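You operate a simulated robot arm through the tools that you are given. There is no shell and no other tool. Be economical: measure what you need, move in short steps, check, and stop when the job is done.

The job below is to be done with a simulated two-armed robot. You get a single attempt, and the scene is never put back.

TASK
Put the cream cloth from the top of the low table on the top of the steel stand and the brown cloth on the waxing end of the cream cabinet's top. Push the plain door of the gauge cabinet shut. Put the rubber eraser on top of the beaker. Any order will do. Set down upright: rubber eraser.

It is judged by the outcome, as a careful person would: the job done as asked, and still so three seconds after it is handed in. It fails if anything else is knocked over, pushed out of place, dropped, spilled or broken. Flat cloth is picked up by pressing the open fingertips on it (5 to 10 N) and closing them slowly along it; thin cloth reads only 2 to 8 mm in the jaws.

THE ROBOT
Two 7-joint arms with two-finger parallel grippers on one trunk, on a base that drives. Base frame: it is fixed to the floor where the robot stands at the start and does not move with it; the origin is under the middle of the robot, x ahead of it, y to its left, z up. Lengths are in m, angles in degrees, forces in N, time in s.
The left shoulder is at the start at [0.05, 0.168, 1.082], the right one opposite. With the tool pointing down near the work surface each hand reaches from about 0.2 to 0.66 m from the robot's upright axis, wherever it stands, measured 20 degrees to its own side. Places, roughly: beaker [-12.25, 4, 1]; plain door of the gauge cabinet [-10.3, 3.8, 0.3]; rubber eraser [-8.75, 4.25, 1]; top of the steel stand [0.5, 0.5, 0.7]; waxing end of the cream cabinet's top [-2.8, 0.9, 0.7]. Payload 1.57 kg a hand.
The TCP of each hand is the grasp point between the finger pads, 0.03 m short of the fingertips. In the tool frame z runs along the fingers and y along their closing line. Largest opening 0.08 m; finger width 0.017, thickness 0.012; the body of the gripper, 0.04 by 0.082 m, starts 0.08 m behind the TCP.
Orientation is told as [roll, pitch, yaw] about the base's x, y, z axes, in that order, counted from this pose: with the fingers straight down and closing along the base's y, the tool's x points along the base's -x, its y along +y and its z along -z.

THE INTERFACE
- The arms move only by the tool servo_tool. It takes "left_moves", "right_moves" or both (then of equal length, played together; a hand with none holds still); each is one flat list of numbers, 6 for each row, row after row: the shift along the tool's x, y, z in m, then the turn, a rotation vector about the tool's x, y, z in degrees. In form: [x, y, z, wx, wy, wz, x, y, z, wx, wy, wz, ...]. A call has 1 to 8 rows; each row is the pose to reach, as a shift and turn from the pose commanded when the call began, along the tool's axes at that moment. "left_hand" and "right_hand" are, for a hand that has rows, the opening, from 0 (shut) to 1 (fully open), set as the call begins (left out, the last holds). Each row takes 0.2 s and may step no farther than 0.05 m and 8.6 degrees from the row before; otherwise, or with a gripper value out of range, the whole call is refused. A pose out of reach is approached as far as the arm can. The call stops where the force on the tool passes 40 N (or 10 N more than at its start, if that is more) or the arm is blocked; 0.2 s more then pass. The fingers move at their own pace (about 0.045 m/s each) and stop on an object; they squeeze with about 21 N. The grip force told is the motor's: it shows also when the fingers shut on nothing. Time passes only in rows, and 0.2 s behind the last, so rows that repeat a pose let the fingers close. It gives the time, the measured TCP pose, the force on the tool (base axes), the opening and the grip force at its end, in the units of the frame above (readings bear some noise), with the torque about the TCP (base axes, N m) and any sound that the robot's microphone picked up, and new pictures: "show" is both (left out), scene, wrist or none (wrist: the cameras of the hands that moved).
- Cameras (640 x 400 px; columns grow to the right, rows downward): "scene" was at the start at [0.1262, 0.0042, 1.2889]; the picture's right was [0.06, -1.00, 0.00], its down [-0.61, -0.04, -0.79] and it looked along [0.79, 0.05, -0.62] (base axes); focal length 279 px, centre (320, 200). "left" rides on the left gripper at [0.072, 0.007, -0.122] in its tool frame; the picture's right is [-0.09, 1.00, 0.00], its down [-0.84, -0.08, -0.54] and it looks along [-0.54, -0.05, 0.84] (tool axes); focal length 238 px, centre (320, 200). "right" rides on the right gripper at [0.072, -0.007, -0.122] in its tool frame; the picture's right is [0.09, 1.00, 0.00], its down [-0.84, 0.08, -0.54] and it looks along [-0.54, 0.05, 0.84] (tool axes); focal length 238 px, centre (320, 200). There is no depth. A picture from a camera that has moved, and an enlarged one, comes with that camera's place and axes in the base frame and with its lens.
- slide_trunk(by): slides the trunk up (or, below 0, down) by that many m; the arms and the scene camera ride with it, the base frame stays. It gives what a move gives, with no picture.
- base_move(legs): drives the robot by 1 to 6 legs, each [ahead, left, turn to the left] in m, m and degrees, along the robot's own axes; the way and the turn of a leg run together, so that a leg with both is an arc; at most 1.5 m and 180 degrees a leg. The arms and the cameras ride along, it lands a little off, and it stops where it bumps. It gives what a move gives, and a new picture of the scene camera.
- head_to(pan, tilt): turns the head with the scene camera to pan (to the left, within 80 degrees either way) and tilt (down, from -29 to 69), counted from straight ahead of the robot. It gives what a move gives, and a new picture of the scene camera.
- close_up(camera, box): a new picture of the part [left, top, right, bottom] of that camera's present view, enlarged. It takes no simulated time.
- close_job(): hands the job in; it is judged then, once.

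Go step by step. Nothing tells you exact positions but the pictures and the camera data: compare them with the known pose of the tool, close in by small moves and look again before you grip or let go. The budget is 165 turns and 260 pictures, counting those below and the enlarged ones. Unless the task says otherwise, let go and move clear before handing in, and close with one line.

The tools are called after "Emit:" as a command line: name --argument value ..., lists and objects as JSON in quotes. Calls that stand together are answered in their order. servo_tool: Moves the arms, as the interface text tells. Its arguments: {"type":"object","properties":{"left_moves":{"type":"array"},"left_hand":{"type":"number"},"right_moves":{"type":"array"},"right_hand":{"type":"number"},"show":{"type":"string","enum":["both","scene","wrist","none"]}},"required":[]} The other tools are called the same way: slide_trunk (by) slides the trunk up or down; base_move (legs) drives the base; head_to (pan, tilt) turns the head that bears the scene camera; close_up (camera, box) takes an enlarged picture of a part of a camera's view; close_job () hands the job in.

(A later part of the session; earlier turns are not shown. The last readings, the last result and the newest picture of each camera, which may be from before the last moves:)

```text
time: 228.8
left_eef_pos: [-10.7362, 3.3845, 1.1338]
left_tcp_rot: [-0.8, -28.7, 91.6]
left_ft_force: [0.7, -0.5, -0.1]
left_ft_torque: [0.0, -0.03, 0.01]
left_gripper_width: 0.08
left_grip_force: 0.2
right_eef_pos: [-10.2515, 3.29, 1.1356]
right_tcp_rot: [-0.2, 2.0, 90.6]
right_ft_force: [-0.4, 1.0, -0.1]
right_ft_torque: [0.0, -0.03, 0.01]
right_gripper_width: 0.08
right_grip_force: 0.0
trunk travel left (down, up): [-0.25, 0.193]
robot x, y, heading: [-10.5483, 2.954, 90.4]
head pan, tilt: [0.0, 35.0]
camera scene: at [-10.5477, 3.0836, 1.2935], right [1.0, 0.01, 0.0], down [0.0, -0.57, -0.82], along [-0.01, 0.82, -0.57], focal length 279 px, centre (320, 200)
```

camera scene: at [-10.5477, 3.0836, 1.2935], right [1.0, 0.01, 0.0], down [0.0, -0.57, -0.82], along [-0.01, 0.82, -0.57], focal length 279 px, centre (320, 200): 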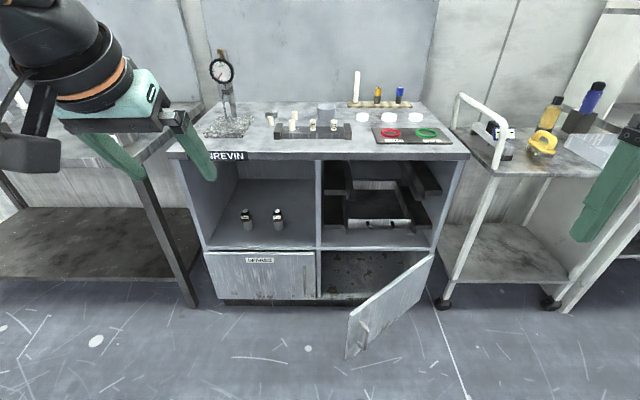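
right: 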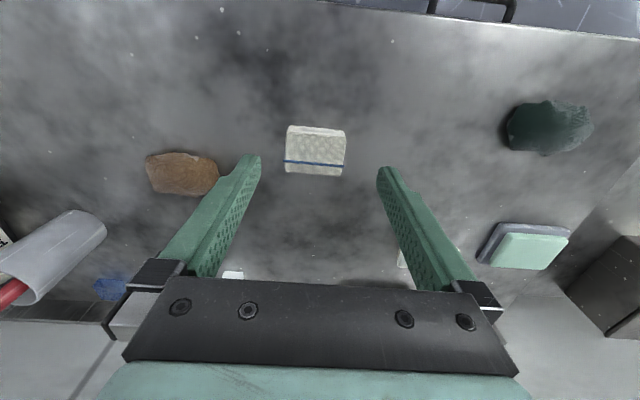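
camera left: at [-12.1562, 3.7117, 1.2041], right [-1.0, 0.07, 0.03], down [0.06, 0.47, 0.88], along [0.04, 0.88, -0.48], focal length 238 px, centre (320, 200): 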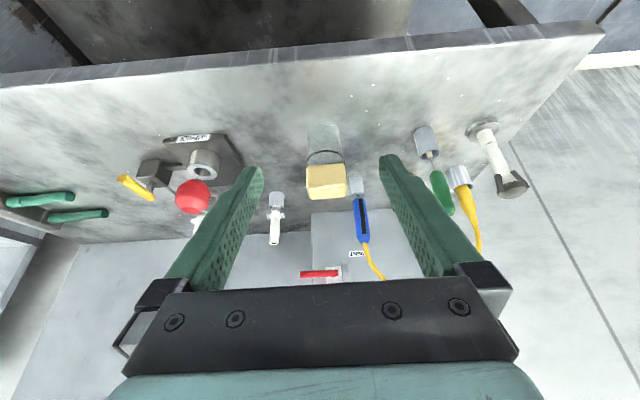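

The plain door is hinged on its right at about (-10.12, 3.86), with its free end out at (-10.47, 3.58). I'll shift left a bit, lower the trunk, and bring the closed right hand down in front of it, fingers tilted forward.

Emit:
base_move --legs '[[0, 0.1, -0.4]]'

Emit:
slide_trunk --by -0.24

Emit:
servo_tool --right_moves '[-0.02, 0, 0.044, 0, -7, 0, -0.04, 0, 0.088, 0, -14, 0, -0.06, 0, 0.132, 0, -21, 0, -0.08, 0, 0.176, 0, -28, 0, -0.1, 0, 0.22, 0, -35, 0, -0.12, 0, 0.264, 0, -42, 0, -0.14, 0, 0.308, 0, -49, 0, -0.16, 0, 0.352, 0, -56, 0]' --right_hand 0

```text
time: 230.0
left_eef_pos: [-10.8336, 3.386, 1.1327]
left_tcp_rot: [-0.7, -28.7, 91.1]
left_ft_force: [-0.1, 0.3, -0.2]
left_ft_torque: [-0.01, 0.02, -0.04]
left_gripper_width: 0.08
left_grip_force: 0.1
right_eef_pos: [-10.3487, 3.286, 1.1353]
right_tcp_rot: [-0.1, 1.8, 90.1]
right_ft_force: [0.1, -0.1, -0.1]
right_ft_torque: [0.0, -0.01, 0.02]
right_gripper_width: 0.08
right_grip_force: 0.0
trunk travel left (down, up): [-0.25, 0.193]
robot x, y, heading: [-10.6482, 2.9595, 89.9]
head pan, tilt: [0.0, 35.0]
camera scene: at [-10.6463, 3.0832, 1.2935], right [1.0, 0.0, 0.0], down [0.0, -0.57, -0.82], along [0.0, 0.82, -0.57], focal length 279 px, centre (320, 200)
```

scene: 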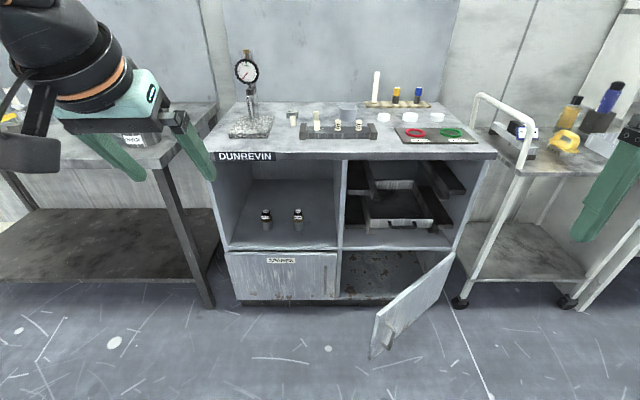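

```text
time: 232.5
left_eef_pos: [-10.8332, 3.3879, 0.8935]
left_tcp_rot: [-0.7, -28.8, 91.1]
left_ft_force: [-1.1, -0.5, -0.9]
left_ft_torque: [-0.05, 0.0, 0.03]
left_gripper_width: 0.0798
left_grip_force: 0.1
right_eef_pos: [-10.3474, 3.2861, 0.8944]
right_tcp_rot: [-0.1, 1.8, 90.1]
right_ft_force: [0.0, 0.0, -0.3]
right_ft_torque: [0.01, 0.02, 0.0]
right_gripper_width: 0.0801
right_grip_force: 0.1
trunk travel left (down, up): [-0.01, 0.433]
robot x, y, heading: [-10.645, 2.956, 90.2]
head pan, tilt: [0.0, 35.0]
```

```text
time: 234.3
left_eef_pos: [-10.8313, 3.3863, 0.893]
left_tcp_rot: [-0.7, -28.7, 91.2]
left_ft_force: [0.1, 0.6, -0.7]
left_ft_torque: [0.01, 0.04, 0.01]
left_gripper_width: 0.0801
left_grip_force: 0.0
right_eef_pos: [-10.3481, 3.4222, 0.5707]
right_tcp_rot: [0.0, -48.9, 90.1]
right_ft_force: [0.0, 0.2, -0.4]
right_ft_torque: [0.0, 0.03, -0.04]
right_gripper_width: 0.0
right_grip_force: 21.1
right hand out of reach, approached as far as the arm can: row 8
trunk travel left (down, up): [-0.01, 0.433]
robot x, y, heading: [-10.6456, 2.9563, 90.1]
head pan, tilt: [0.0, 35.0]
camera scene: at [-10.6455, 3.0832, 1.0535], right [1.0, 0.0, 0.0], down [0.0, -0.57, -0.82], along [0.0, 0.82, -0.57], focal length 279 px, centre (320, 200)
camera right: at [-10.3416, 3.2823, 0.5961], right [-1.0, -0.06, -0.07], down [-0.08, 0.14, 0.99], along [-0.05, 0.99, -0.15], focal length 238 px, centre (320, 200)
```

scene: 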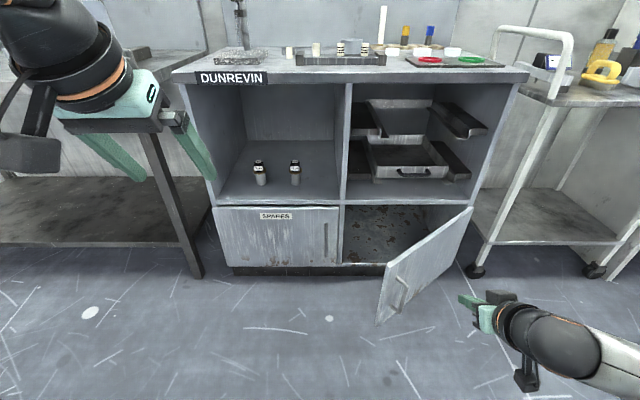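
right: 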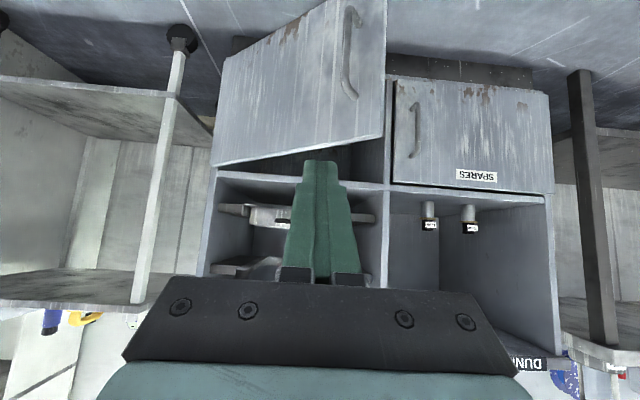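

The closed hand is in front of the door, whose top is at about z = 0.49. I'll lower the hand to about z = 0.41 beside the door's face.

Emit:
servo_tool --right_moves '[0.028, 0.008, 0.021, 0, 3, 0, 0.056, 0.016, 0.042, 0, 6, 0, 0.084, 0.024, 0.062, 0, 8, 0, 0.113, 0.03, 0.083, 0, 8, 0]'

```text
time: 235.3
left_eef_pos: [-10.8316, 3.3879, 0.8942]
left_tcp_rot: [-0.7, -28.7, 91.0]
left_ft_force: [-0.1, 0.1, -0.6]
left_ft_torque: [-0.04, 0.0, 0.0]
left_gripper_width: 0.0798
left_grip_force: 0.2
right_eef_pos: [-10.3582, 3.4081, 0.4644]
right_tcp_rot: [0.0, -40.6, 90.2]
right_ft_force: [-0.1, -0.3, -0.2]
right_ft_torque: [0.0, 0.03, -0.05]
right_gripper_width: 0.0001
right_grip_force: 20.6
right hand out of reach, approached as far as the arm can: row 3, 4
trunk travel left (down, up): [-0.01, 0.433]
robot x, y, heading: [-10.6418, 2.9593, 89.9]
head pan, tilt: [0.0, 35.0]
camera scene: at [-10.6455, 3.0832, 1.0535], right [1.0, 0.0, 0.0], down [0.0, -0.57, -0.82], along [0.0, 0.82, -0.57], focal length 279 px, centre (320, 200)
camera right: at [-10.3525, 3.2744, 0.5106], right [-1.0, -0.07, -0.06], down [-0.08, 0.28, 0.96], along [-0.05, 0.96, -0.29], focal length 238 px, centre (320, 200)
```

scene: 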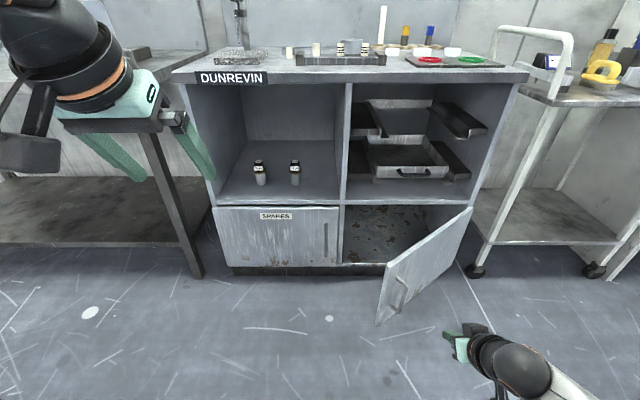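
right: 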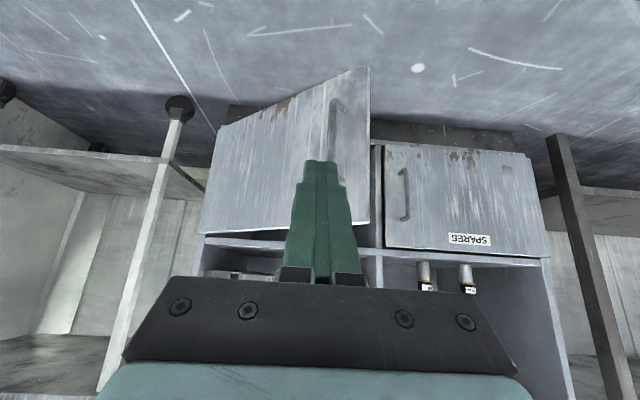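

The tip is at z about 0.44, below the door top. I'll draw the left hand back clear of the cabinet and then push the door by driving gently forward.

Emit:
servo_tool --left_moves '[0.01, 0, -0.045, 0, 0, 0, 0.025, 0, -0.085, 0, 0, 0, 0.045, 0, -0.125, 0, 0, 0, 0.075, 0, -0.15, 0, 0, 0]' --show "none"

Emit:
base_move --legs '[[0.25, 0, 0]]'

```text
time: 236.3
left_eef_pos: [-10.8326, 3.2495, 0.9897]
left_tcp_rot: [-0.6, -28.5, 91.2]
left_ft_force: [0.6, 0.8, -0.6]
left_ft_torque: [-0.02, -0.01, 0.02]
left_gripper_width: 0.08
left_grip_force: 0.2
right_eef_pos: [-10.3607, 3.4082, 0.4653]
right_tcp_rot: [0.0, -40.6, 90.1]
right_ft_force: [0.0, -0.3, 0.5]
right_ft_torque: [0.02, 0.02, 0.02]
right_gripper_width: 0.0001
right_grip_force: 20.9
trunk travel left (down, up): [-0.01, 0.433]
robot x, y, heading: [-10.6454, 2.9564, 90.0]
head pan, tilt: [0.0, 35.0]
```

```text
time: 238.1
left_eef_pos: [-10.8319, 3.4924, 0.9893]
left_tcp_rot: [-0.8, -28.7, 91.2]
left_ft_force: [0.3, -0.7, -0.3]
left_ft_torque: [0.0, 0.04, 0.0]
left_gripper_width: 0.0801
left_grip_force: 0.1
right_eef_pos: [-10.3613, 3.6538, 0.4659]
right_tcp_rot: [0.0, -40.6, 90.4]
right_ft_force: [-0.4, -0.1, 0.4]
right_ft_torque: [-0.01, -0.01, 0.0]
right_gripper_width: 0.0
right_grip_force: 20.7
trunk travel left (down, up): [-0.01, 0.433]
robot x, y, heading: [-10.6474, 3.2004, 90.0]
head pan, tilt: [0.0, 35.0]
camera scene: at [-10.6461, 3.3274, 1.0535], right [1.0, 0.0, 0.0], down [0.0, -0.57, -0.82], along [0.0, 0.82, -0.57], focal length 279 px, centre (320, 200)
```

scene: 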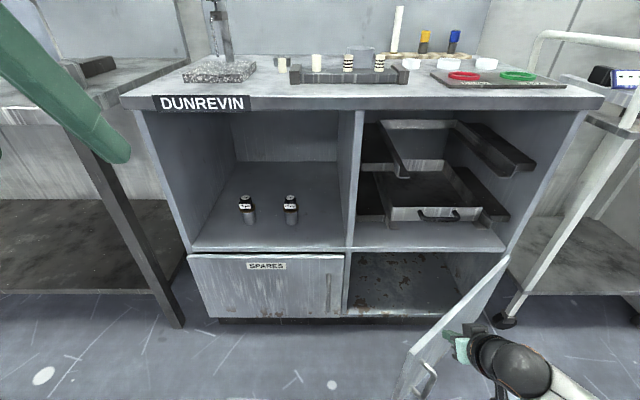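

Emit:
base_move --legs '[[0.12, 0, 0]]'

```text
time: 239.3
left_eef_pos: [-10.833, 3.6117, 0.9901]
left_tcp_rot: [-0.7, -28.8, 91.1]
left_ft_force: [-0.5, 0.7, -0.5]
left_ft_torque: [-0.02, -0.02, -0.02]
left_gripper_width: 0.0798
left_grip_force: 0.0
right_eef_pos: [-10.3602, 3.7702, 0.4662]
right_tcp_rot: [0.2, -40.5, 90.3]
right_ft_force: [0.3, 0.0, 0.5]
right_ft_torque: [0.02, 0.0, 0.0]
right_gripper_width: 0.0
right_grip_force: 21.2
trunk travel left (down, up): [-0.01, 0.433]
robot x, y, heading: [-10.6439, 3.318, 89.9]
head pan, tilt: [0.0, 35.0]
camera scene: at [-10.6462, 3.4454, 1.0535], right [1.0, 0.0, 0.0], down [0.0, -0.57, -0.82], along [0.0, 0.82, -0.57], focal length 279 px, centre (320, 200)
```

scene: 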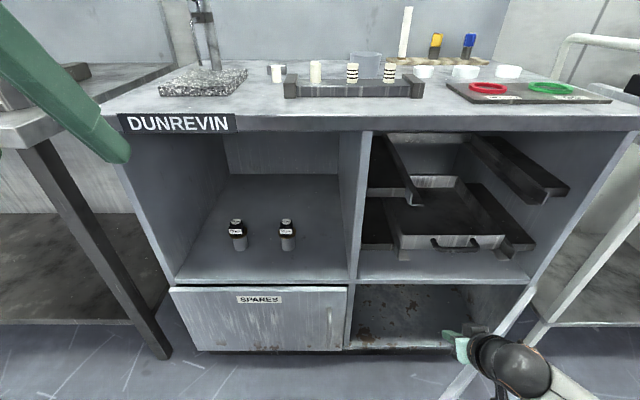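

Emit:
head_to --pan -10 --tilt 60

Emit:
close_up --camera "right" --box '[0, 0, 640, 400]'

```text
time: 240.2
left_eef_pos: [-10.8326, 3.6126, 0.9914]
left_tcp_rot: [-0.7, -28.7, 91.2]
left_ft_force: [-0.4, 0.6, -0.2]
left_ft_torque: [0.02, 0.0, -0.02]
left_gripper_width: 0.0798
left_grip_force: 0.1
right_eef_pos: [-10.3609, 3.7709, 0.4654]
right_tcp_rot: [0.1, -40.7, 90.4]
right_ft_force: [-0.1, 1.0, -0.2]
right_ft_torque: [0.02, -0.01, -0.01]
right_gripper_width: 0.0
right_grip_force: 21.1
trunk travel left (down, up): [-0.01, 0.433]
robot x, y, heading: [-10.6455, 3.3157, 90.2]
head pan, tilt: [-10.0, 60.0]
camera scene: at [-10.6346, 3.4231, 1.0192], right [0.99, -0.17, 0.0], down [-0.15, -0.85, -0.5], along [0.09, 0.49, -0.87], focal length 279 px, centre (320, 200)
```

scene: 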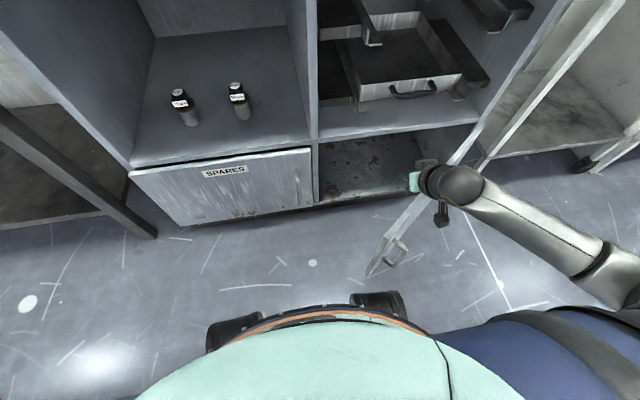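

```text
1.00 times, centred on (320, 200) of right
camera zoom: at [-10.3537, 3.6372, 0.5108], right [-1.0, -0.08, -0.06], down [-0.08, 0.28, 0.96], along [-0.06, 0.96, -0.29], focal length 238 px, centre (320, 200)
```

zoom: 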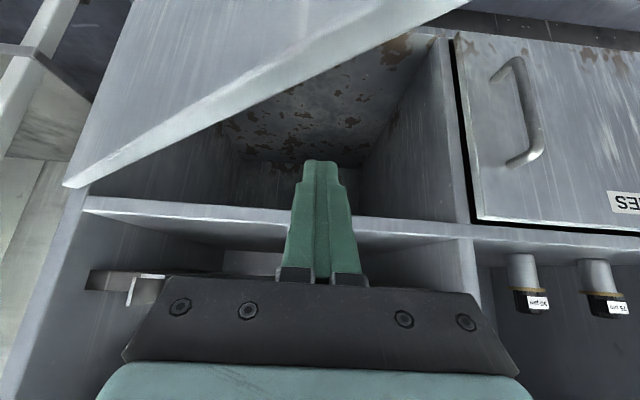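

The fingertips passed over the door top, which is really at z about 0.43. I'll back off and bring the hand lower with a steeper tool.

Emit:
base_move --legs '[[-0.27, 0, 0]]'

Emit:
servo_tool --right_moves '[0.0, 0, 0.01, 0, 6, 0, 0.007, 0, 0.03, 0, 12, 0, 0.014, 0, 0.05, 0, 18, 0, 0.0195, 0, 0.069, 0, 18, 0]'

```text
time: 242.1
left_eef_pos: [-10.8316, 3.342, 0.9886]
left_tcp_rot: [-0.7, -28.7, 91.1]
left_ft_force: [-0.2, -0.2, -0.5]
left_ft_torque: [0.0, 0.0, 0.02]
left_gripper_width: 0.0802
left_grip_force: 0.0
right_eef_pos: [-10.3592, 3.5, 0.4644]
right_tcp_rot: [0.1, -40.6, 90.1]
right_ft_force: [0.0, 1.0, 0.0]
right_ft_torque: [-0.01, 0.02, 0.01]
right_gripper_width: 0.0002
right_grip_force: 21.4
trunk travel left (down, up): [-0.01, 0.433]
robot x, y, heading: [-10.6475, 3.0496, 89.9]
head pan, tilt: [-10.0, 60.0]
camera scene: at [-10.6343, 3.1527, 1.0192], right [0.98, -0.17, 0.0], down [-0.15, -0.85, -0.5], along [0.09, 0.49, -0.87], focal length 279 px, centre (320, 200)
```

scene: 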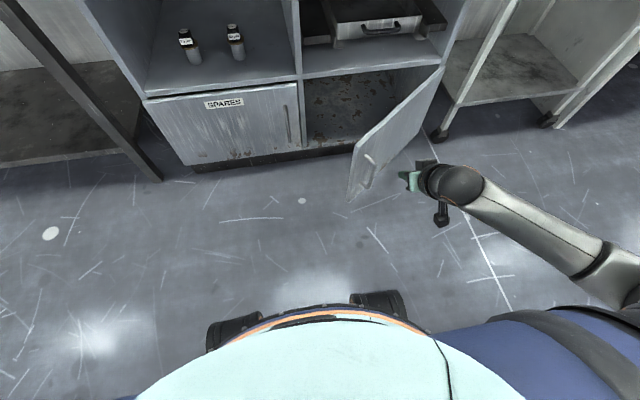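

```text
time: 243.1
left_eef_pos: [-10.8327, 3.3407, 0.9901]
left_tcp_rot: [-0.7, -28.6, 91.1]
left_ft_force: [-1.2, 0.9, -0.9]
left_ft_torque: [0.01, -0.02, 0.03]
left_gripper_width: 0.0801
left_grip_force: 0.0
right_eef_pos: [-10.3609, 3.53, 0.4011]
right_tcp_rot: [0.1, -22.5, 90.2]
right_ft_force: [0.6, 0.2, 0.1]
right_ft_torque: [0.03, 0.02, -0.02]
right_gripper_width: 0.0
right_grip_force: 21.0
trunk travel left (down, up): [-0.01, 0.433]
robot x, y, heading: [-10.6466, 3.0491, 90.1]
head pan, tilt: [-10.0, 60.0]
camera scene: at [-10.6343, 3.1526, 1.0192], right [0.98, -0.17, 0.0], down [-0.15, -0.85, -0.5], along [0.09, 0.49, -0.87], focal length 279 px, centre (320, 200)
camera right: at [-10.3546, 3.4165, 0.4864], right [-1.0, -0.09, -0.03], down [-0.08, 0.56, 0.82], along [-0.05, 0.82, -0.57], focal length 238 px, centre (320, 200)
```

scene: 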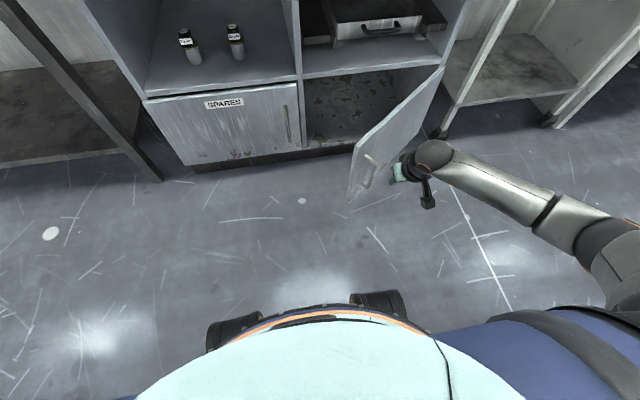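
right: 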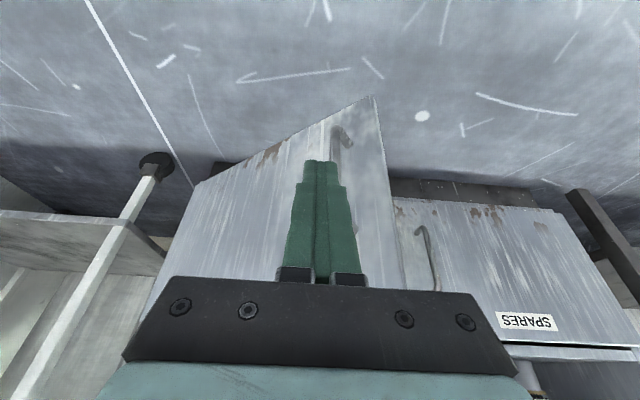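

Emit:
servo_tool --right_moves '[0.006, 0, 0.014, 0, 0, 0, 0.0115, 0, 0.028, 0, 0, 0]' --show "none"

Emit:
base_move --legs '[[0.22, 0, 0]]'

```text
time: 243.7
left_eef_pos: [-10.8321, 3.3414, 0.9885]
left_tcp_rot: [-0.6, -28.7, 91.1]
left_ft_force: [-0.4, 0.1, -0.9]
left_ft_torque: [0.01, 0.02, 0.03]
left_gripper_width: 0.0799
left_grip_force: 0.0
right_eef_pos: [-10.3591, 3.5302, 0.3706]
right_tcp_rot: [0.1, -22.6, 90.2]
right_ft_force: [0.1, -0.2, -0.2]
right_ft_torque: [0.0, 0.03, 0.04]
right_gripper_width: 0.0002
right_grip_force: 20.9
trunk travel left (down, up): [-0.01, 0.433]
robot x, y, heading: [-10.646, 3.0483, 89.9]
head pan, tilt: [-10.0, 60.0]
```

```text
time: 245.4
left_eef_pos: [-10.8314, 3.561, 0.9894]
left_tcp_rot: [-0.7, -28.7, 91.3]
left_ft_force: [0.1, 0.4, -0.5]
left_ft_torque: [0.0, -0.02, 0.03]
left_gripper_width: 0.0804
left_grip_force: 0.1
right_eef_pos: [-10.3603, 3.7505, 0.3713]
right_tcp_rot: [0.0, -22.6, 90.3]
right_ft_force: [0.5, 0.3, 0.5]
right_ft_torque: [-0.01, 0.0, 0.01]
right_gripper_width: 0.0001
right_grip_force: 21.0
trunk travel left (down, up): [-0.01, 0.433]
robot x, y, heading: [-10.6488, 3.2713, 90.0]
head pan, tilt: [-10.0, 60.0]
camera scene: at [-10.6345, 3.3722, 1.0192], right [0.98, -0.17, 0.0], down [-0.15, -0.85, -0.5], along [0.09, 0.49, -0.87], focal length 279 px, centre (320, 200)
```

scene: 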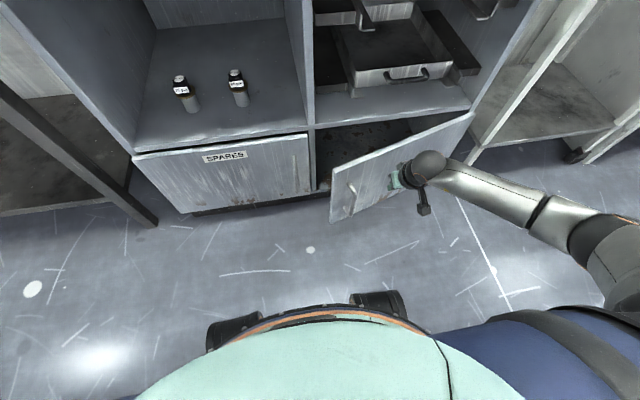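

The door is swinging shut, so I'll keep pushing in small steps.

Emit:
base_move --legs '[[0.08, 0, 0]]'

Emit:
base_move --legs '[[0.03, 0, 0]]'

```text
time: 246.5
left_eef_pos: [-10.8316, 3.6384, 0.9897]
left_tcp_rot: [-0.8, -28.7, 91.2]
left_ft_force: [0.3, 0.0, 0.2]
left_ft_torque: [0.02, -0.01, 0.02]
left_gripper_width: 0.0798
left_grip_force: 0.0
right_eef_pos: [-10.3612, 3.8296, 0.3707]
right_tcp_rot: [0.0, -22.6, 90.2]
right_ft_force: [0.3, -0.9, 0.1]
right_ft_torque: [-0.03, -0.01, 0.02]
right_gripper_width: 0.0
right_grip_force: 20.9
trunk travel left (down, up): [-0.01, 0.433]
robot x, y, heading: [-10.6447, 3.3468, 89.8]
head pan, tilt: [-10.0, 60.0]
camera scene: at [-10.6346, 3.4513, 1.0192], right [0.98, -0.17, 0.0], down [-0.15, -0.85, -0.5], along [0.09, 0.49, -0.87], focal length 279 px, centre (320, 200)
```

scene: 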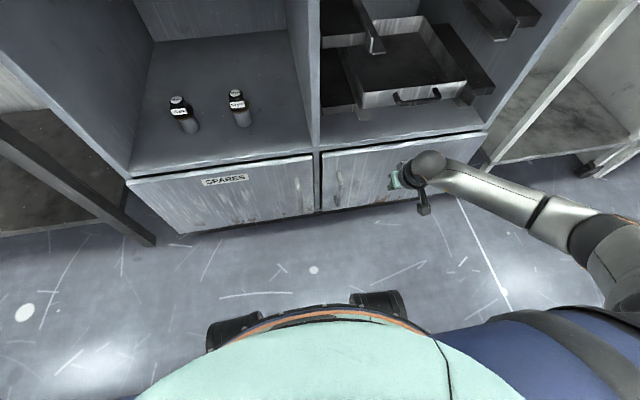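

```text
time: 247.3
left_eef_pos: [-10.8328, 3.6704, 0.9885]
left_tcp_rot: [-0.8, -28.7, 91.3]
left_ft_force: [-0.3, -0.2, -0.8]
left_ft_torque: [0.03, 0.01, 0.0]
left_gripper_width: 0.0802
left_grip_force: 0.0
right_eef_pos: [-10.3606, 3.8585, 0.3722]
right_tcp_rot: [0.0, -22.6, 90.3]
right_ft_force: [-1.0, -0.5, 0.9]
right_ft_torque: [0.0, 0.01, 0.02]
right_gripper_width: 0.0001
right_grip_force: 21.0
trunk travel left (down, up): [-0.01, 0.433]
robot x, y, heading: [-10.6453, 3.3762, 90.1]
head pan, tilt: [-10.0, 60.0]
camera scene: at [-10.6346, 3.4813, 1.0192], right [0.98, -0.17, 0.0], down [-0.15, -0.85, -0.5], along [0.09, 0.49, -0.87], focal length 279 px, centre (320, 200)
```

scene: 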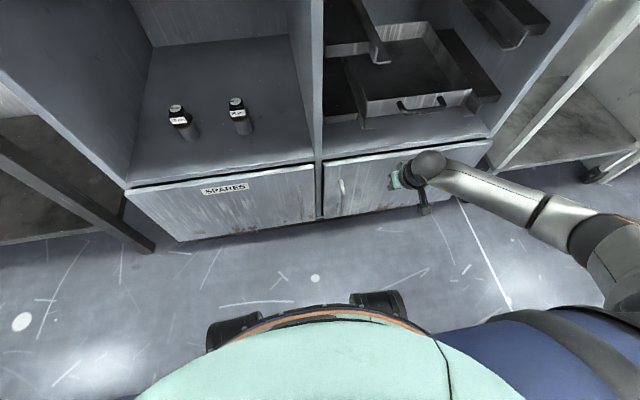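

Emit:
close_up --camera "scene" --box '[240, 120, 500, 260]'

Emit:
base_move --legs '[[0.015, 0, 0]]'

Emit:
close_up --camera "scene" --box '[240, 120, 500, 260]'

```text
2.46 times, centred on (370, 190) of scene
camera zoom: at [-10.6346, 3.4813, 1.0192], right [0.98, -0.17, 0.0], down [-0.15, -0.85, -0.5], along [0.09, 0.49, -0.87], focal length 686 px, centre (197, 225)
```

zoom: 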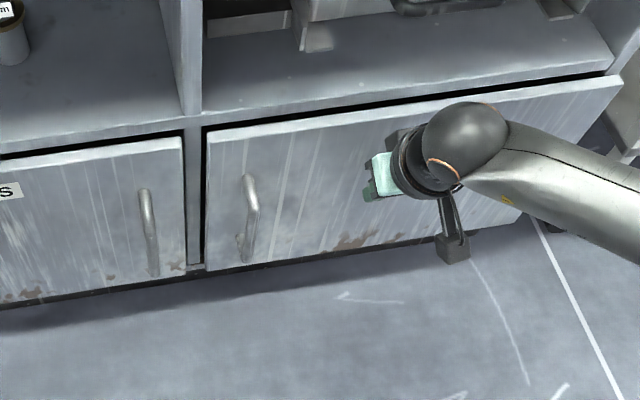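

```text
time: 248.1
left_eef_pos: [-10.8331, 3.6852, 0.9894]
left_tcp_rot: [-0.7, -28.7, 91.2]
left_ft_force: [-0.3, -0.1, -0.7]
left_ft_torque: [-0.01, 0.01, 0.01]
left_gripper_width: 0.0802
left_grip_force: 0.0
right_eef_pos: [-10.3603, 3.8737, 0.371]
right_tcp_rot: [0.1, -22.6, 90.3]
right_ft_force: [0.9, 0.5, 0.3]
right_ft_torque: [0.01, -0.03, -0.01]
right_gripper_width: 0.0
right_grip_force: 21.3
trunk travel left (down, up): [-0.01, 0.433]
robot x, y, heading: [-10.6466, 3.3922, 90.1]
head pan, tilt: [-10.0, 60.0]
camera scene: at [-10.6346, 3.4964, 1.0192], right [0.98, -0.17, 0.0], down [-0.15, -0.85, -0.5], along [0.09, 0.49, -0.87], focal length 279 px, centre (320, 200)
```

scene: 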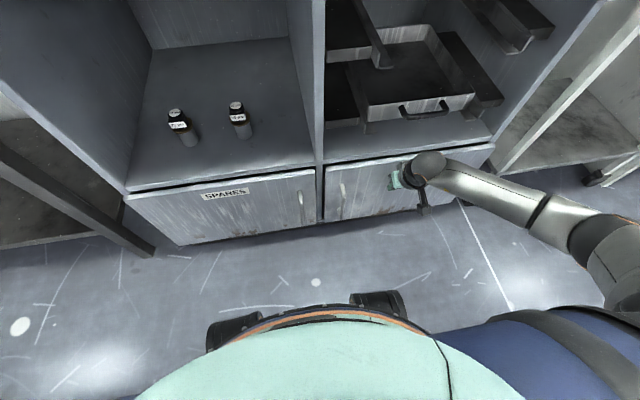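

```text
2.46 times, centred on (370, 190) of scene
camera zoom: at [-10.6346, 3.4964, 1.0192], right [0.98, -0.17, 0.0], down [-0.15, -0.85, -0.5], along [0.09, 0.49, -0.87], focal length 686 px, centre (197, 225)
```

zoom: 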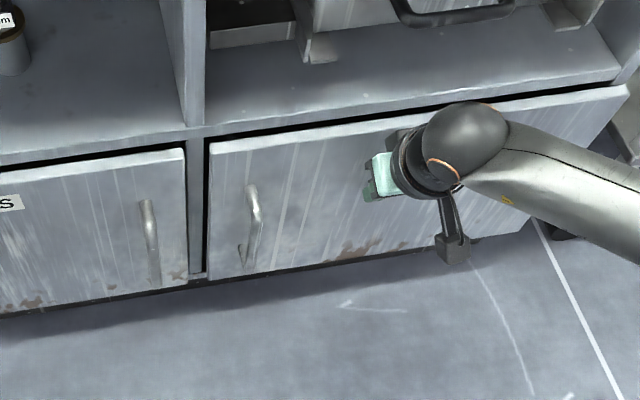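

Emit:
base_move --legs '[[0.012, 0, 0]]'

Emit:
close_up --camera "scene" --box '[240, 120, 500, 260]'

```text
time: 248.8
left_eef_pos: [-10.8338, 3.6967, 0.99]
left_tcp_rot: [-0.8, -28.7, 91.2]
left_ft_force: [0.1, -0.5, -0.4]
left_ft_torque: [0.0, -0.01, 0.03]
left_gripper_width: 0.08
left_grip_force: 0.1
right_eef_pos: [-10.3592, 3.885, 0.3702]
right_tcp_rot: [0.0, -22.7, 90.2]
right_ft_force: [-0.5, 0.1, 0.0]
right_ft_torque: [-0.02, -0.03, 0.03]
right_gripper_width: 0.0
right_grip_force: 20.8
trunk travel left (down, up): [-0.01, 0.433]
robot x, y, heading: [-10.6426, 3.402, 90.2]
head pan, tilt: [-10.0, 60.0]
camera scene: at [-10.6347, 3.508, 1.0192], right [0.98, -0.17, 0.0], down [-0.15, -0.85, -0.5], along [0.09, 0.49, -0.87], focal length 279 px, centre (320, 200)
```

scene: 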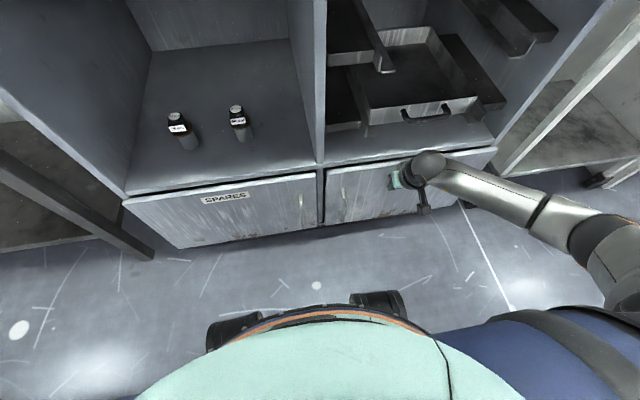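

```text
2.46 times, centred on (370, 190) of scene
camera zoom: at [-10.6347, 3.508, 1.0192], right [0.98, -0.17, 0.0], down [-0.15, -0.85, -0.5], along [0.09, 0.49, -0.87], focal length 686 px, centre (197, 225)
```

zoom: 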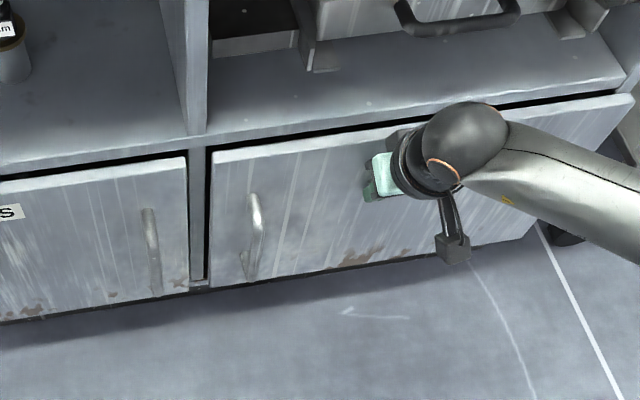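

Emit:
base_move --legs '[[0.015, 0, 0]]'

Emit:
close_up --camera "scene" --box '[240, 120, 500, 260]'

```text
time: 249.8
left_eef_pos: [-10.8324, 3.7101, 0.9893]
left_tcp_rot: [-0.8, -28.6, 91.1]
left_ft_force: [0.3, -0.3, -0.5]
left_ft_torque: [-0.02, 0.03, 0.01]
left_gripper_width: 0.0802
left_grip_force: 0.1
right_eef_pos: [-10.3594, 3.8907, 0.3651]
right_tcp_rot: [0.0, -21.1, 90.3]
right_ft_force: [0.6, 0.4, 0.8]
right_ft_torque: [0.01, -0.02, 0.02]
right_gripper_width: 0.0
right_grip_force: 20.4
trunk travel left (down, up): [-0.01, 0.433]
robot x, y, heading: [-10.6472, 3.4182, 89.9]
head pan, tilt: [-10.0, 60.0]
stopped in leg 1: the force on the tool passed its limit (the readings are from after the stop); the commanded pose is now the measured one
camera scene: at [-10.6345, 3.5226, 1.0191], right [0.98, -0.17, 0.0], down [-0.15, -0.85, -0.5], along [0.09, 0.49, -0.87], focal length 279 px, centre (320, 200)
```

scene: 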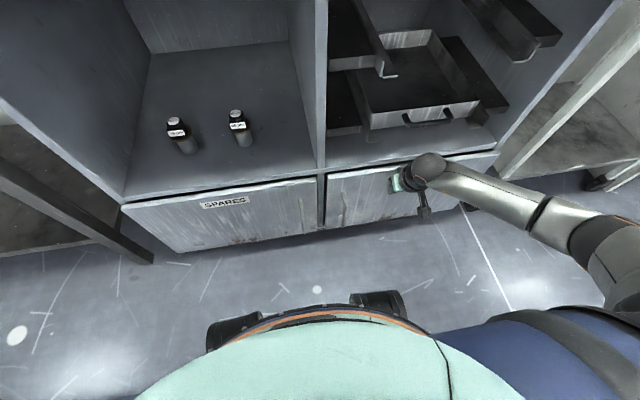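

```text
2.46 times, centred on (370, 190) of scene
camera zoom: at [-10.6345, 3.5226, 1.0191], right [0.98, -0.17, 0.0], down [-0.15, -0.85, -0.5], along [0.09, 0.49, -0.87], focal length 686 px, centre (197, 225)
```

zoom: 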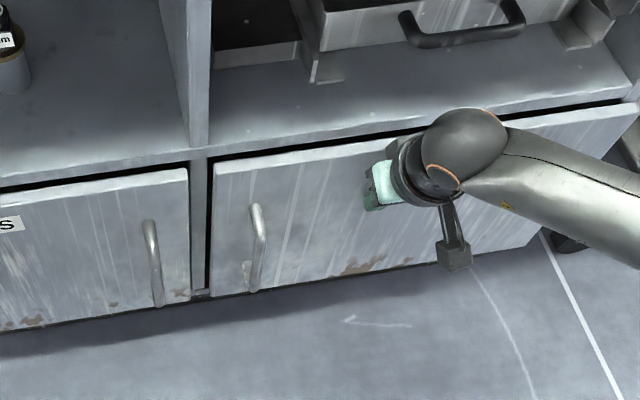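

Force at the stop means the door is against its frame. I'll back off and verify.

Emit:
base_move --legs '[[-0.4, 0, 0]]'

Emit:
head_to --pan 0 --tilt 40

Emit:
close_up --camera "scene" --box '[180, 130, 500, 330]'

```text
time: 252.2
left_eef_pos: [-10.8312, 3.3165, 0.9893]
left_tcp_rot: [-0.9, -28.7, 91.3]
left_ft_force: [-0.1, 0.6, 0.1]
left_ft_torque: [0.02, -0.02, 0.02]
left_gripper_width: 0.0799
left_grip_force: 0.1
right_eef_pos: [-10.3595, 3.4965, 0.3664]
right_tcp_rot: [-0.1, -21.2, 90.3]
right_ft_force: [-0.6, 0.1, 0.0]
right_ft_torque: [0.04, 0.01, -0.01]
right_gripper_width: 0.0
right_grip_force: 20.9
trunk travel left (down, up): [-0.01, 0.433]
robot x, y, heading: [-10.6457, 3.0204, 89.9]
head pan, tilt: [-10.0, 60.0]
camera scene: at [-10.6346, 3.1271, 1.0192], right [0.98, -0.17, 0.0], down [-0.15, -0.85, -0.5], along [0.09, 0.49, -0.87], focal length 279 px, centre (320, 200)
```

scene: 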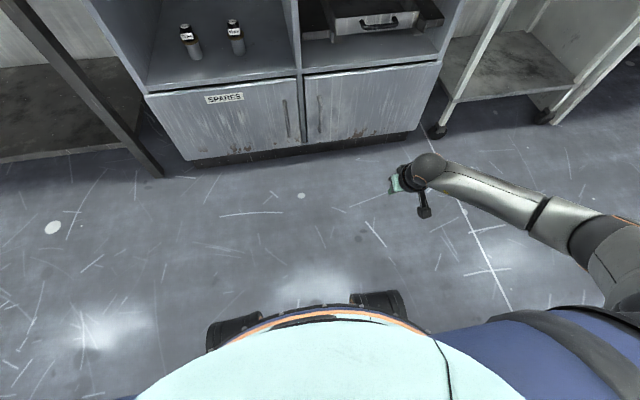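

```text
time: 253.1
left_eef_pos: [-10.832, 3.3166, 0.9888]
left_tcp_rot: [-0.8, -28.6, 91.3]
left_ft_force: [-0.1, 0.3, -0.7]
left_ft_torque: [-0.03, 0.01, 0.01]
left_gripper_width: 0.0802
left_grip_force: 0.1
right_eef_pos: [-10.3613, 3.4964, 0.366]
right_tcp_rot: [-0.1, -21.1, 90.3]
right_ft_force: [0.2, 0.1, 0.3]
right_ft_torque: [0.02, 0.04, -0.01]
right_gripper_width: 0.0
right_grip_force: 20.6
trunk travel left (down, up): [-0.01, 0.433]
robot x, y, heading: [-10.6454, 3.0192, 89.7]
head pan, tilt: [0.0, 40.0]
camera scene: at [-10.6462, 3.1465, 1.0459], right [1.0, 0.0, 0.0], down [0.0, -0.64, -0.77], along [0.0, 0.77, -0.64], focal length 279 px, centre (320, 200)
```

scene: 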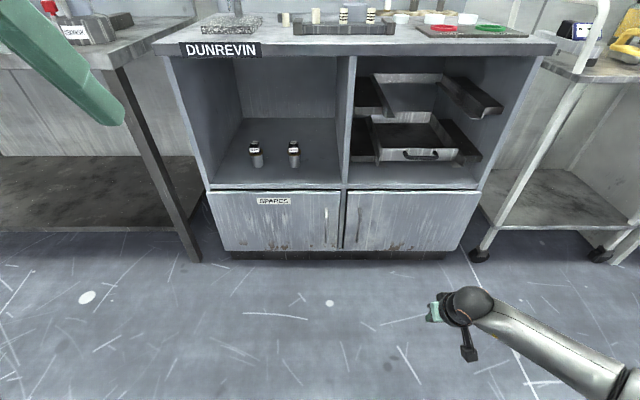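

```text
2.00 times, centred on (340, 230) of scene
camera zoom: at [-10.6462, 3.1465, 1.0459], right [1.0, 0.0, 0.0], down [0.0, -0.64, -0.77], along [0.0, 0.77, -0.64], focal length 558 px, centre (280, 140)
```

zoom: 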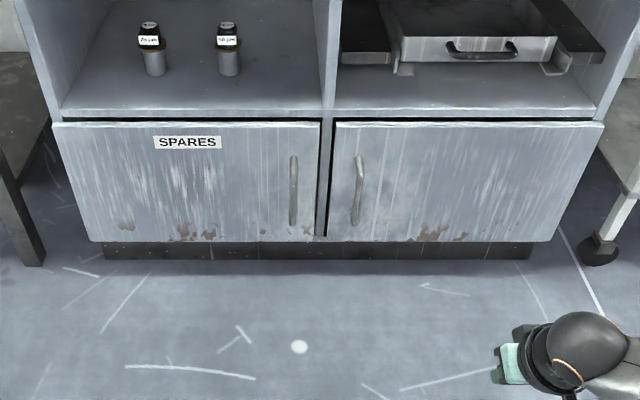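

The plain door is shut. I'll restore the travel posture, then look further down the room for the low table.

Emit:
slide_trunk --by 0.24

Emit:
servo_tool --right_moves '[0.02, 0, -0.045, 0, 0, 0, 0.04, 0, -0.09, 0, 0, 0, 0.06, 0, -0.135, 0, 0, 0, 0.08, 0, -0.18, 0, 0, 0, 0.1, 0, -0.225, 0, 6, 0, 0.12, 0, -0.27, 0, 12, 0, 0.14, 0, -0.315, 0, 18, 0, 0.16, 0, -0.36, 0, 20, 0]' --right_hand 1 --show "none"

Emit:
servo_tool --right_moves '[0.0, 0, -0.045, 0, 0, 0, 0.0, 0, -0.09, 0, 0, 0, 0, 0, -0.12, 0, 0, 0]' --left_moves '[-0.024, 0, -0.036, 0, 0, 0, -0.024, 0, -0.07, 0, 0, 0, -0.024, 0, -0.1, 0, 0, 0]' --show "none"

Emit:
base_move --legs '[[0, 0, 90]]'

Emit:
head_to --pan 0 --tilt 10

Emit:
close_up --camera "scene" --box '[160, 80, 480, 280]'

```text
time: 255.6
left_eef_pos: [-10.8328, 3.3158, 1.2302]
left_tcp_rot: [-0.8, -28.5, 91.2]
left_ft_force: [-0.1, 0.0, 0.1]
left_ft_torque: [0.02, 0.03, 0.03]
left_gripper_width: 0.0798
left_grip_force: 0.0
right_eef_pos: [-10.3593, 3.496, 0.6052]
right_tcp_rot: [-0.1, -21.1, 90.3]
right_ft_force: [-0.7, -0.8, -0.4]
right_ft_torque: [0.01, -0.07, -0.02]
right_gripper_width: 0.0
right_grip_force: 20.6
trunk travel left (down, up): [-0.25, 0.193]
robot x, y, heading: [-10.6442, 3.0221, 89.9]
head pan, tilt: [0.0, 40.0]
```

```text
time: 257.4
left_eef_pos: [-10.8329, 3.3148, 1.2291]
left_tcp_rot: [-0.8, -28.6, 91.2]
left_ft_force: [-0.5, 0.4, 0.6]
left_ft_torque: [0.01, 0.0, -0.01]
left_gripper_width: 0.0798
left_grip_force: 0.0
right_eef_pos: [-10.3367, 3.2789, 0.8881]
right_tcp_rot: [-0.1, -1.1, 90.2]
right_ft_force: [0.0, -0.3, 1.2]
right_ft_torque: [-0.01, -0.02, -0.01]
right_gripper_width: 0.0801
right_grip_force: 0.1
right hand out of reach, approached as far as the arm can: row 6, 7, 8
trunk travel left (down, up): [-0.25, 0.193]
robot x, y, heading: [-10.6444, 3.0228, 90.0]
head pan, tilt: [0.0, 40.0]
```

```text
time: 258.2
left_eef_pos: [-10.8332, 3.2864, 1.3287]
left_tcp_rot: [-0.8, -28.7, 91.3]
left_ft_force: [-1.1, -0.1, 0.1]
left_ft_torque: [0.04, 0.03, -0.02]
left_gripper_width: 0.0801
left_grip_force: 0.1
right_eef_pos: [-10.3381, 3.278, 1.0094]
right_tcp_rot: [-0.1, -1.0, 90.3]
right_ft_force: [0.1, -0.9, 1.0]
right_ft_torque: [0.03, 0.0, 0.0]
right_gripper_width: 0.0803
right_grip_force: 0.1
trunk travel left (down, up): [-0.25, 0.193]
robot x, y, heading: [-10.647, 3.0211, 89.8]
head pan, tilt: [0.0, 40.0]
```

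```text
time: 262.4
left_eef_pos: [-10.9092, 2.831, 1.3289]
left_tcp_rot: [-0.8, -28.6, -177.8]
left_ft_force: [-0.5, 0.6, 0.6]
left_ft_torque: [-0.02, 0.04, 0.02]
left_gripper_width: 0.0801
left_grip_force: 0.0
right_eef_pos: [-10.9065, 3.3269, 1.0081]
right_tcp_rot: [-0.1, -1.1, -178.6]
right_ft_force: [-0.4, -0.9, 0.4]
right_ft_torque: [0.0, -0.04, -0.02]
right_gripper_width: 0.0798
right_grip_force: 0.2
trunk travel left (down, up): [-0.25, 0.193]
robot x, y, heading: [-10.6445, 3.0253, -179.0]
head pan, tilt: [0.0, 40.0]
camera scene: at [-10.7712, 3.0192, 1.2859], right [-0.02, 1.0, 0.0], down [0.64, 0.01, -0.77], along [-0.77, -0.01, -0.64], focal length 279 px, centre (320, 200)
```

scene: 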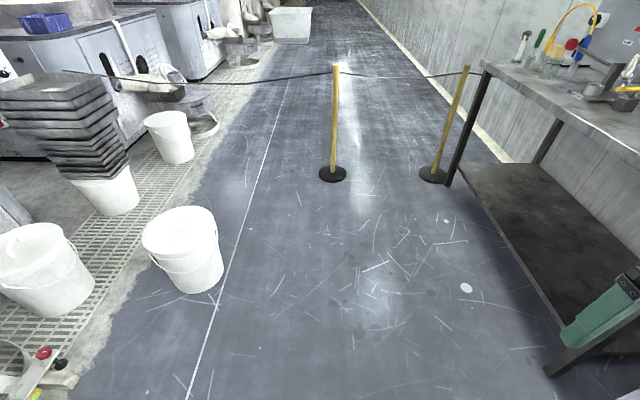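

```text
time: 263.4
left_eef_pos: [-10.9074, 2.832, 1.3272]
left_tcp_rot: [-0.9, -28.6, -177.8]
left_ft_force: [-0.3, 0.9, 0.8]
left_ft_torque: [0.01, 0.02, 0.03]
left_gripper_width: 0.0801
left_grip_force: 0.0
right_eef_pos: [-10.9079, 3.3269, 1.0087]
right_tcp_rot: [-0.1, -1.1, -178.7]
right_ft_force: [0.6, 0.4, -1.1]
right_ft_torque: [0.01, 0.02, 0.02]
right_gripper_width: 0.0802
right_grip_force: 0.1
trunk travel left (down, up): [-0.25, 0.193]
robot x, y, heading: [-10.6503, 3.0247, -179.0]
head pan, tilt: [0.0, 10.0]
camera scene: at [-10.7792, 3.0191, 1.3335], right [-0.02, 1.0, 0.0], down [0.17, 0.0, -0.98], along [-0.98, -0.02, -0.17], focal length 279 px, centre (320, 200)
```

scene: 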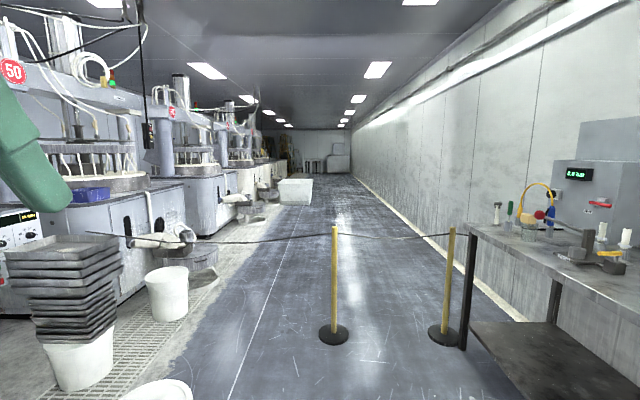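

```text
2.00 times, centred on (320, 180) of scene
camera zoom: at [-10.7792, 3.0191, 1.3335], right [-0.02, 1.0, 0.0], down [0.17, 0.0, -0.98], along [-0.98, -0.02, -0.17], focal length 558 px, centre (320, 240)
```

zoom: 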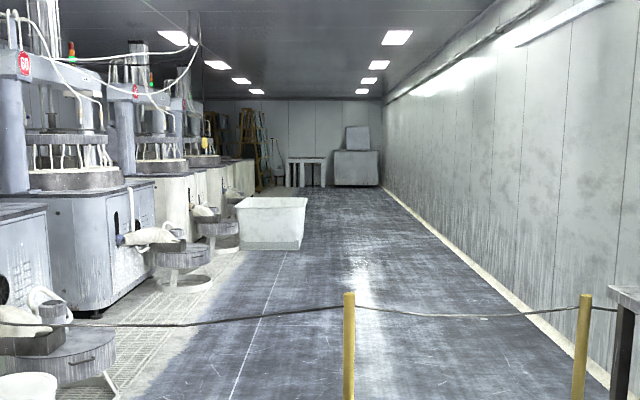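

The rope closes off the far end, so the low table must lie on the near side. I'll turn round and look back along the whole lane toward +x, zoomed.

Emit:
base_move --legs '[[0, 0, 179]]'

Emit:
head_to --pan -8 --tilt 10

Emit:
close_up --camera "scene" --box '[230, 120, 390, 220]'

Emit:
close_up --camera "scene" --box '[380, 120, 620, 270]'

```text
time: 271.1
left_eef_pos: [-10.3844, 3.2128, 1.329]
left_tcp_rot: [-0.8, -28.6, 1.9]
left_ft_force: [0.5, 0.7, 0.1]
left_ft_torque: [0.02, 0.0, 0.01]
left_gripper_width: 0.0799
left_grip_force: 0.1
right_eef_pos: [-10.388, 2.716, 1.0088]
right_tcp_rot: [0.0, -1.1, 0.9]
right_ft_force: [-0.3, 0.4, 0.1]
right_ft_torque: [0.0, -0.04, -0.02]
right_gripper_width: 0.08
right_grip_force: 0.1
trunk travel left (down, up): [-0.25, 0.193]
robot x, y, heading: [-10.6481, 3.0201, 0.9]
head pan, tilt: [0.0, 10.0]
camera scene: at [-10.5133, 3.0231, 1.3336], right [0.01, -1.0, 0.0], down [-0.17, 0.0, -0.98], along [0.98, 0.01, -0.17], focal length 279 px, centre (320, 200)
```

scene: 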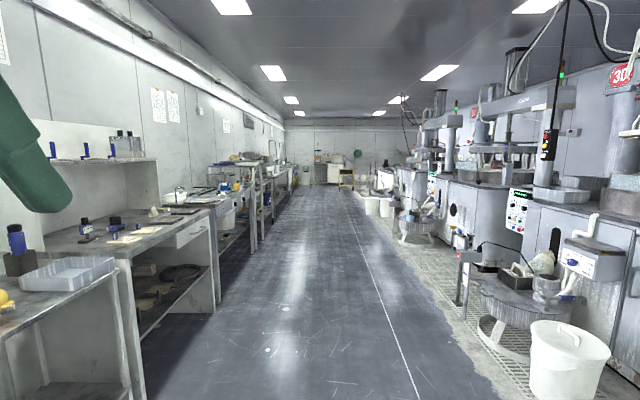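

```text
time: 271.8
left_eef_pos: [-10.3842, 3.2126, 1.3287]
left_tcp_rot: [-0.8, -28.6, 1.9]
left_ft_force: [0.0, -0.1, -0.4]
left_ft_torque: [-0.07, -0.04, -0.02]
left_gripper_width: 0.0799
left_grip_force: 0.1
right_eef_pos: [-10.3872, 2.7163, 1.0088]
right_tcp_rot: [-0.2, -1.1, 0.9]
right_ft_force: [0.7, -0.7, -0.2]
right_ft_torque: [0.0, -0.03, -0.03]
right_gripper_width: 0.08
right_grip_force: 0.0
trunk travel left (down, up): [-0.25, 0.193]
robot x, y, heading: [-10.6439, 3.0214, 0.9]
head pan, tilt: [-8.0, 10.0]
camera scene: at [-10.514, 3.0102, 1.3336], right [-0.13, -0.99, 0.0], down [-0.17, 0.02, -0.98], along [0.98, -0.12, -0.17], focal length 279 px, centre (320, 200)
```

scene: 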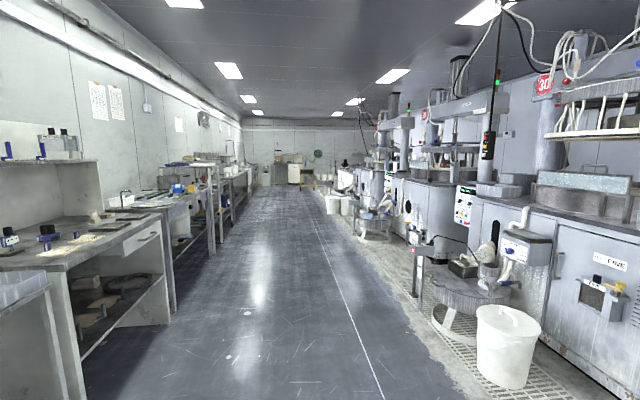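

```text
4.00 times, centred on (310, 170) of scene
camera zoom: at [-10.514, 3.0102, 1.3336], right [-0.13, -0.99, 0.0], down [-0.17, 0.02, -0.98], along [0.98, -0.12, -0.17], focal length 1116 px, centre (360, 320)
```

zoom: 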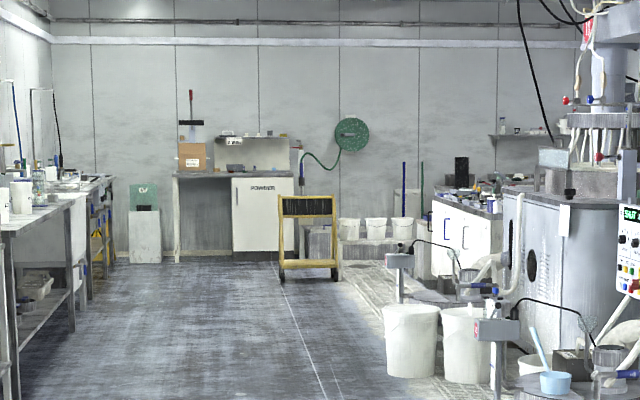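

```text
2.67 times, centred on (500, 195) of scene
camera zoom: at [-10.514, 3.0102, 1.3336], right [-0.13, -0.99, 0.0], down [-0.17, 0.02, -0.98], along [0.98, -0.12, -0.17], focal length 744 px, centre (-160, 213)
```

zoom: 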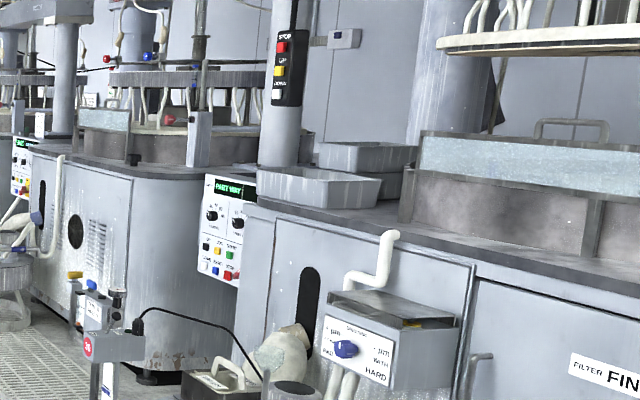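

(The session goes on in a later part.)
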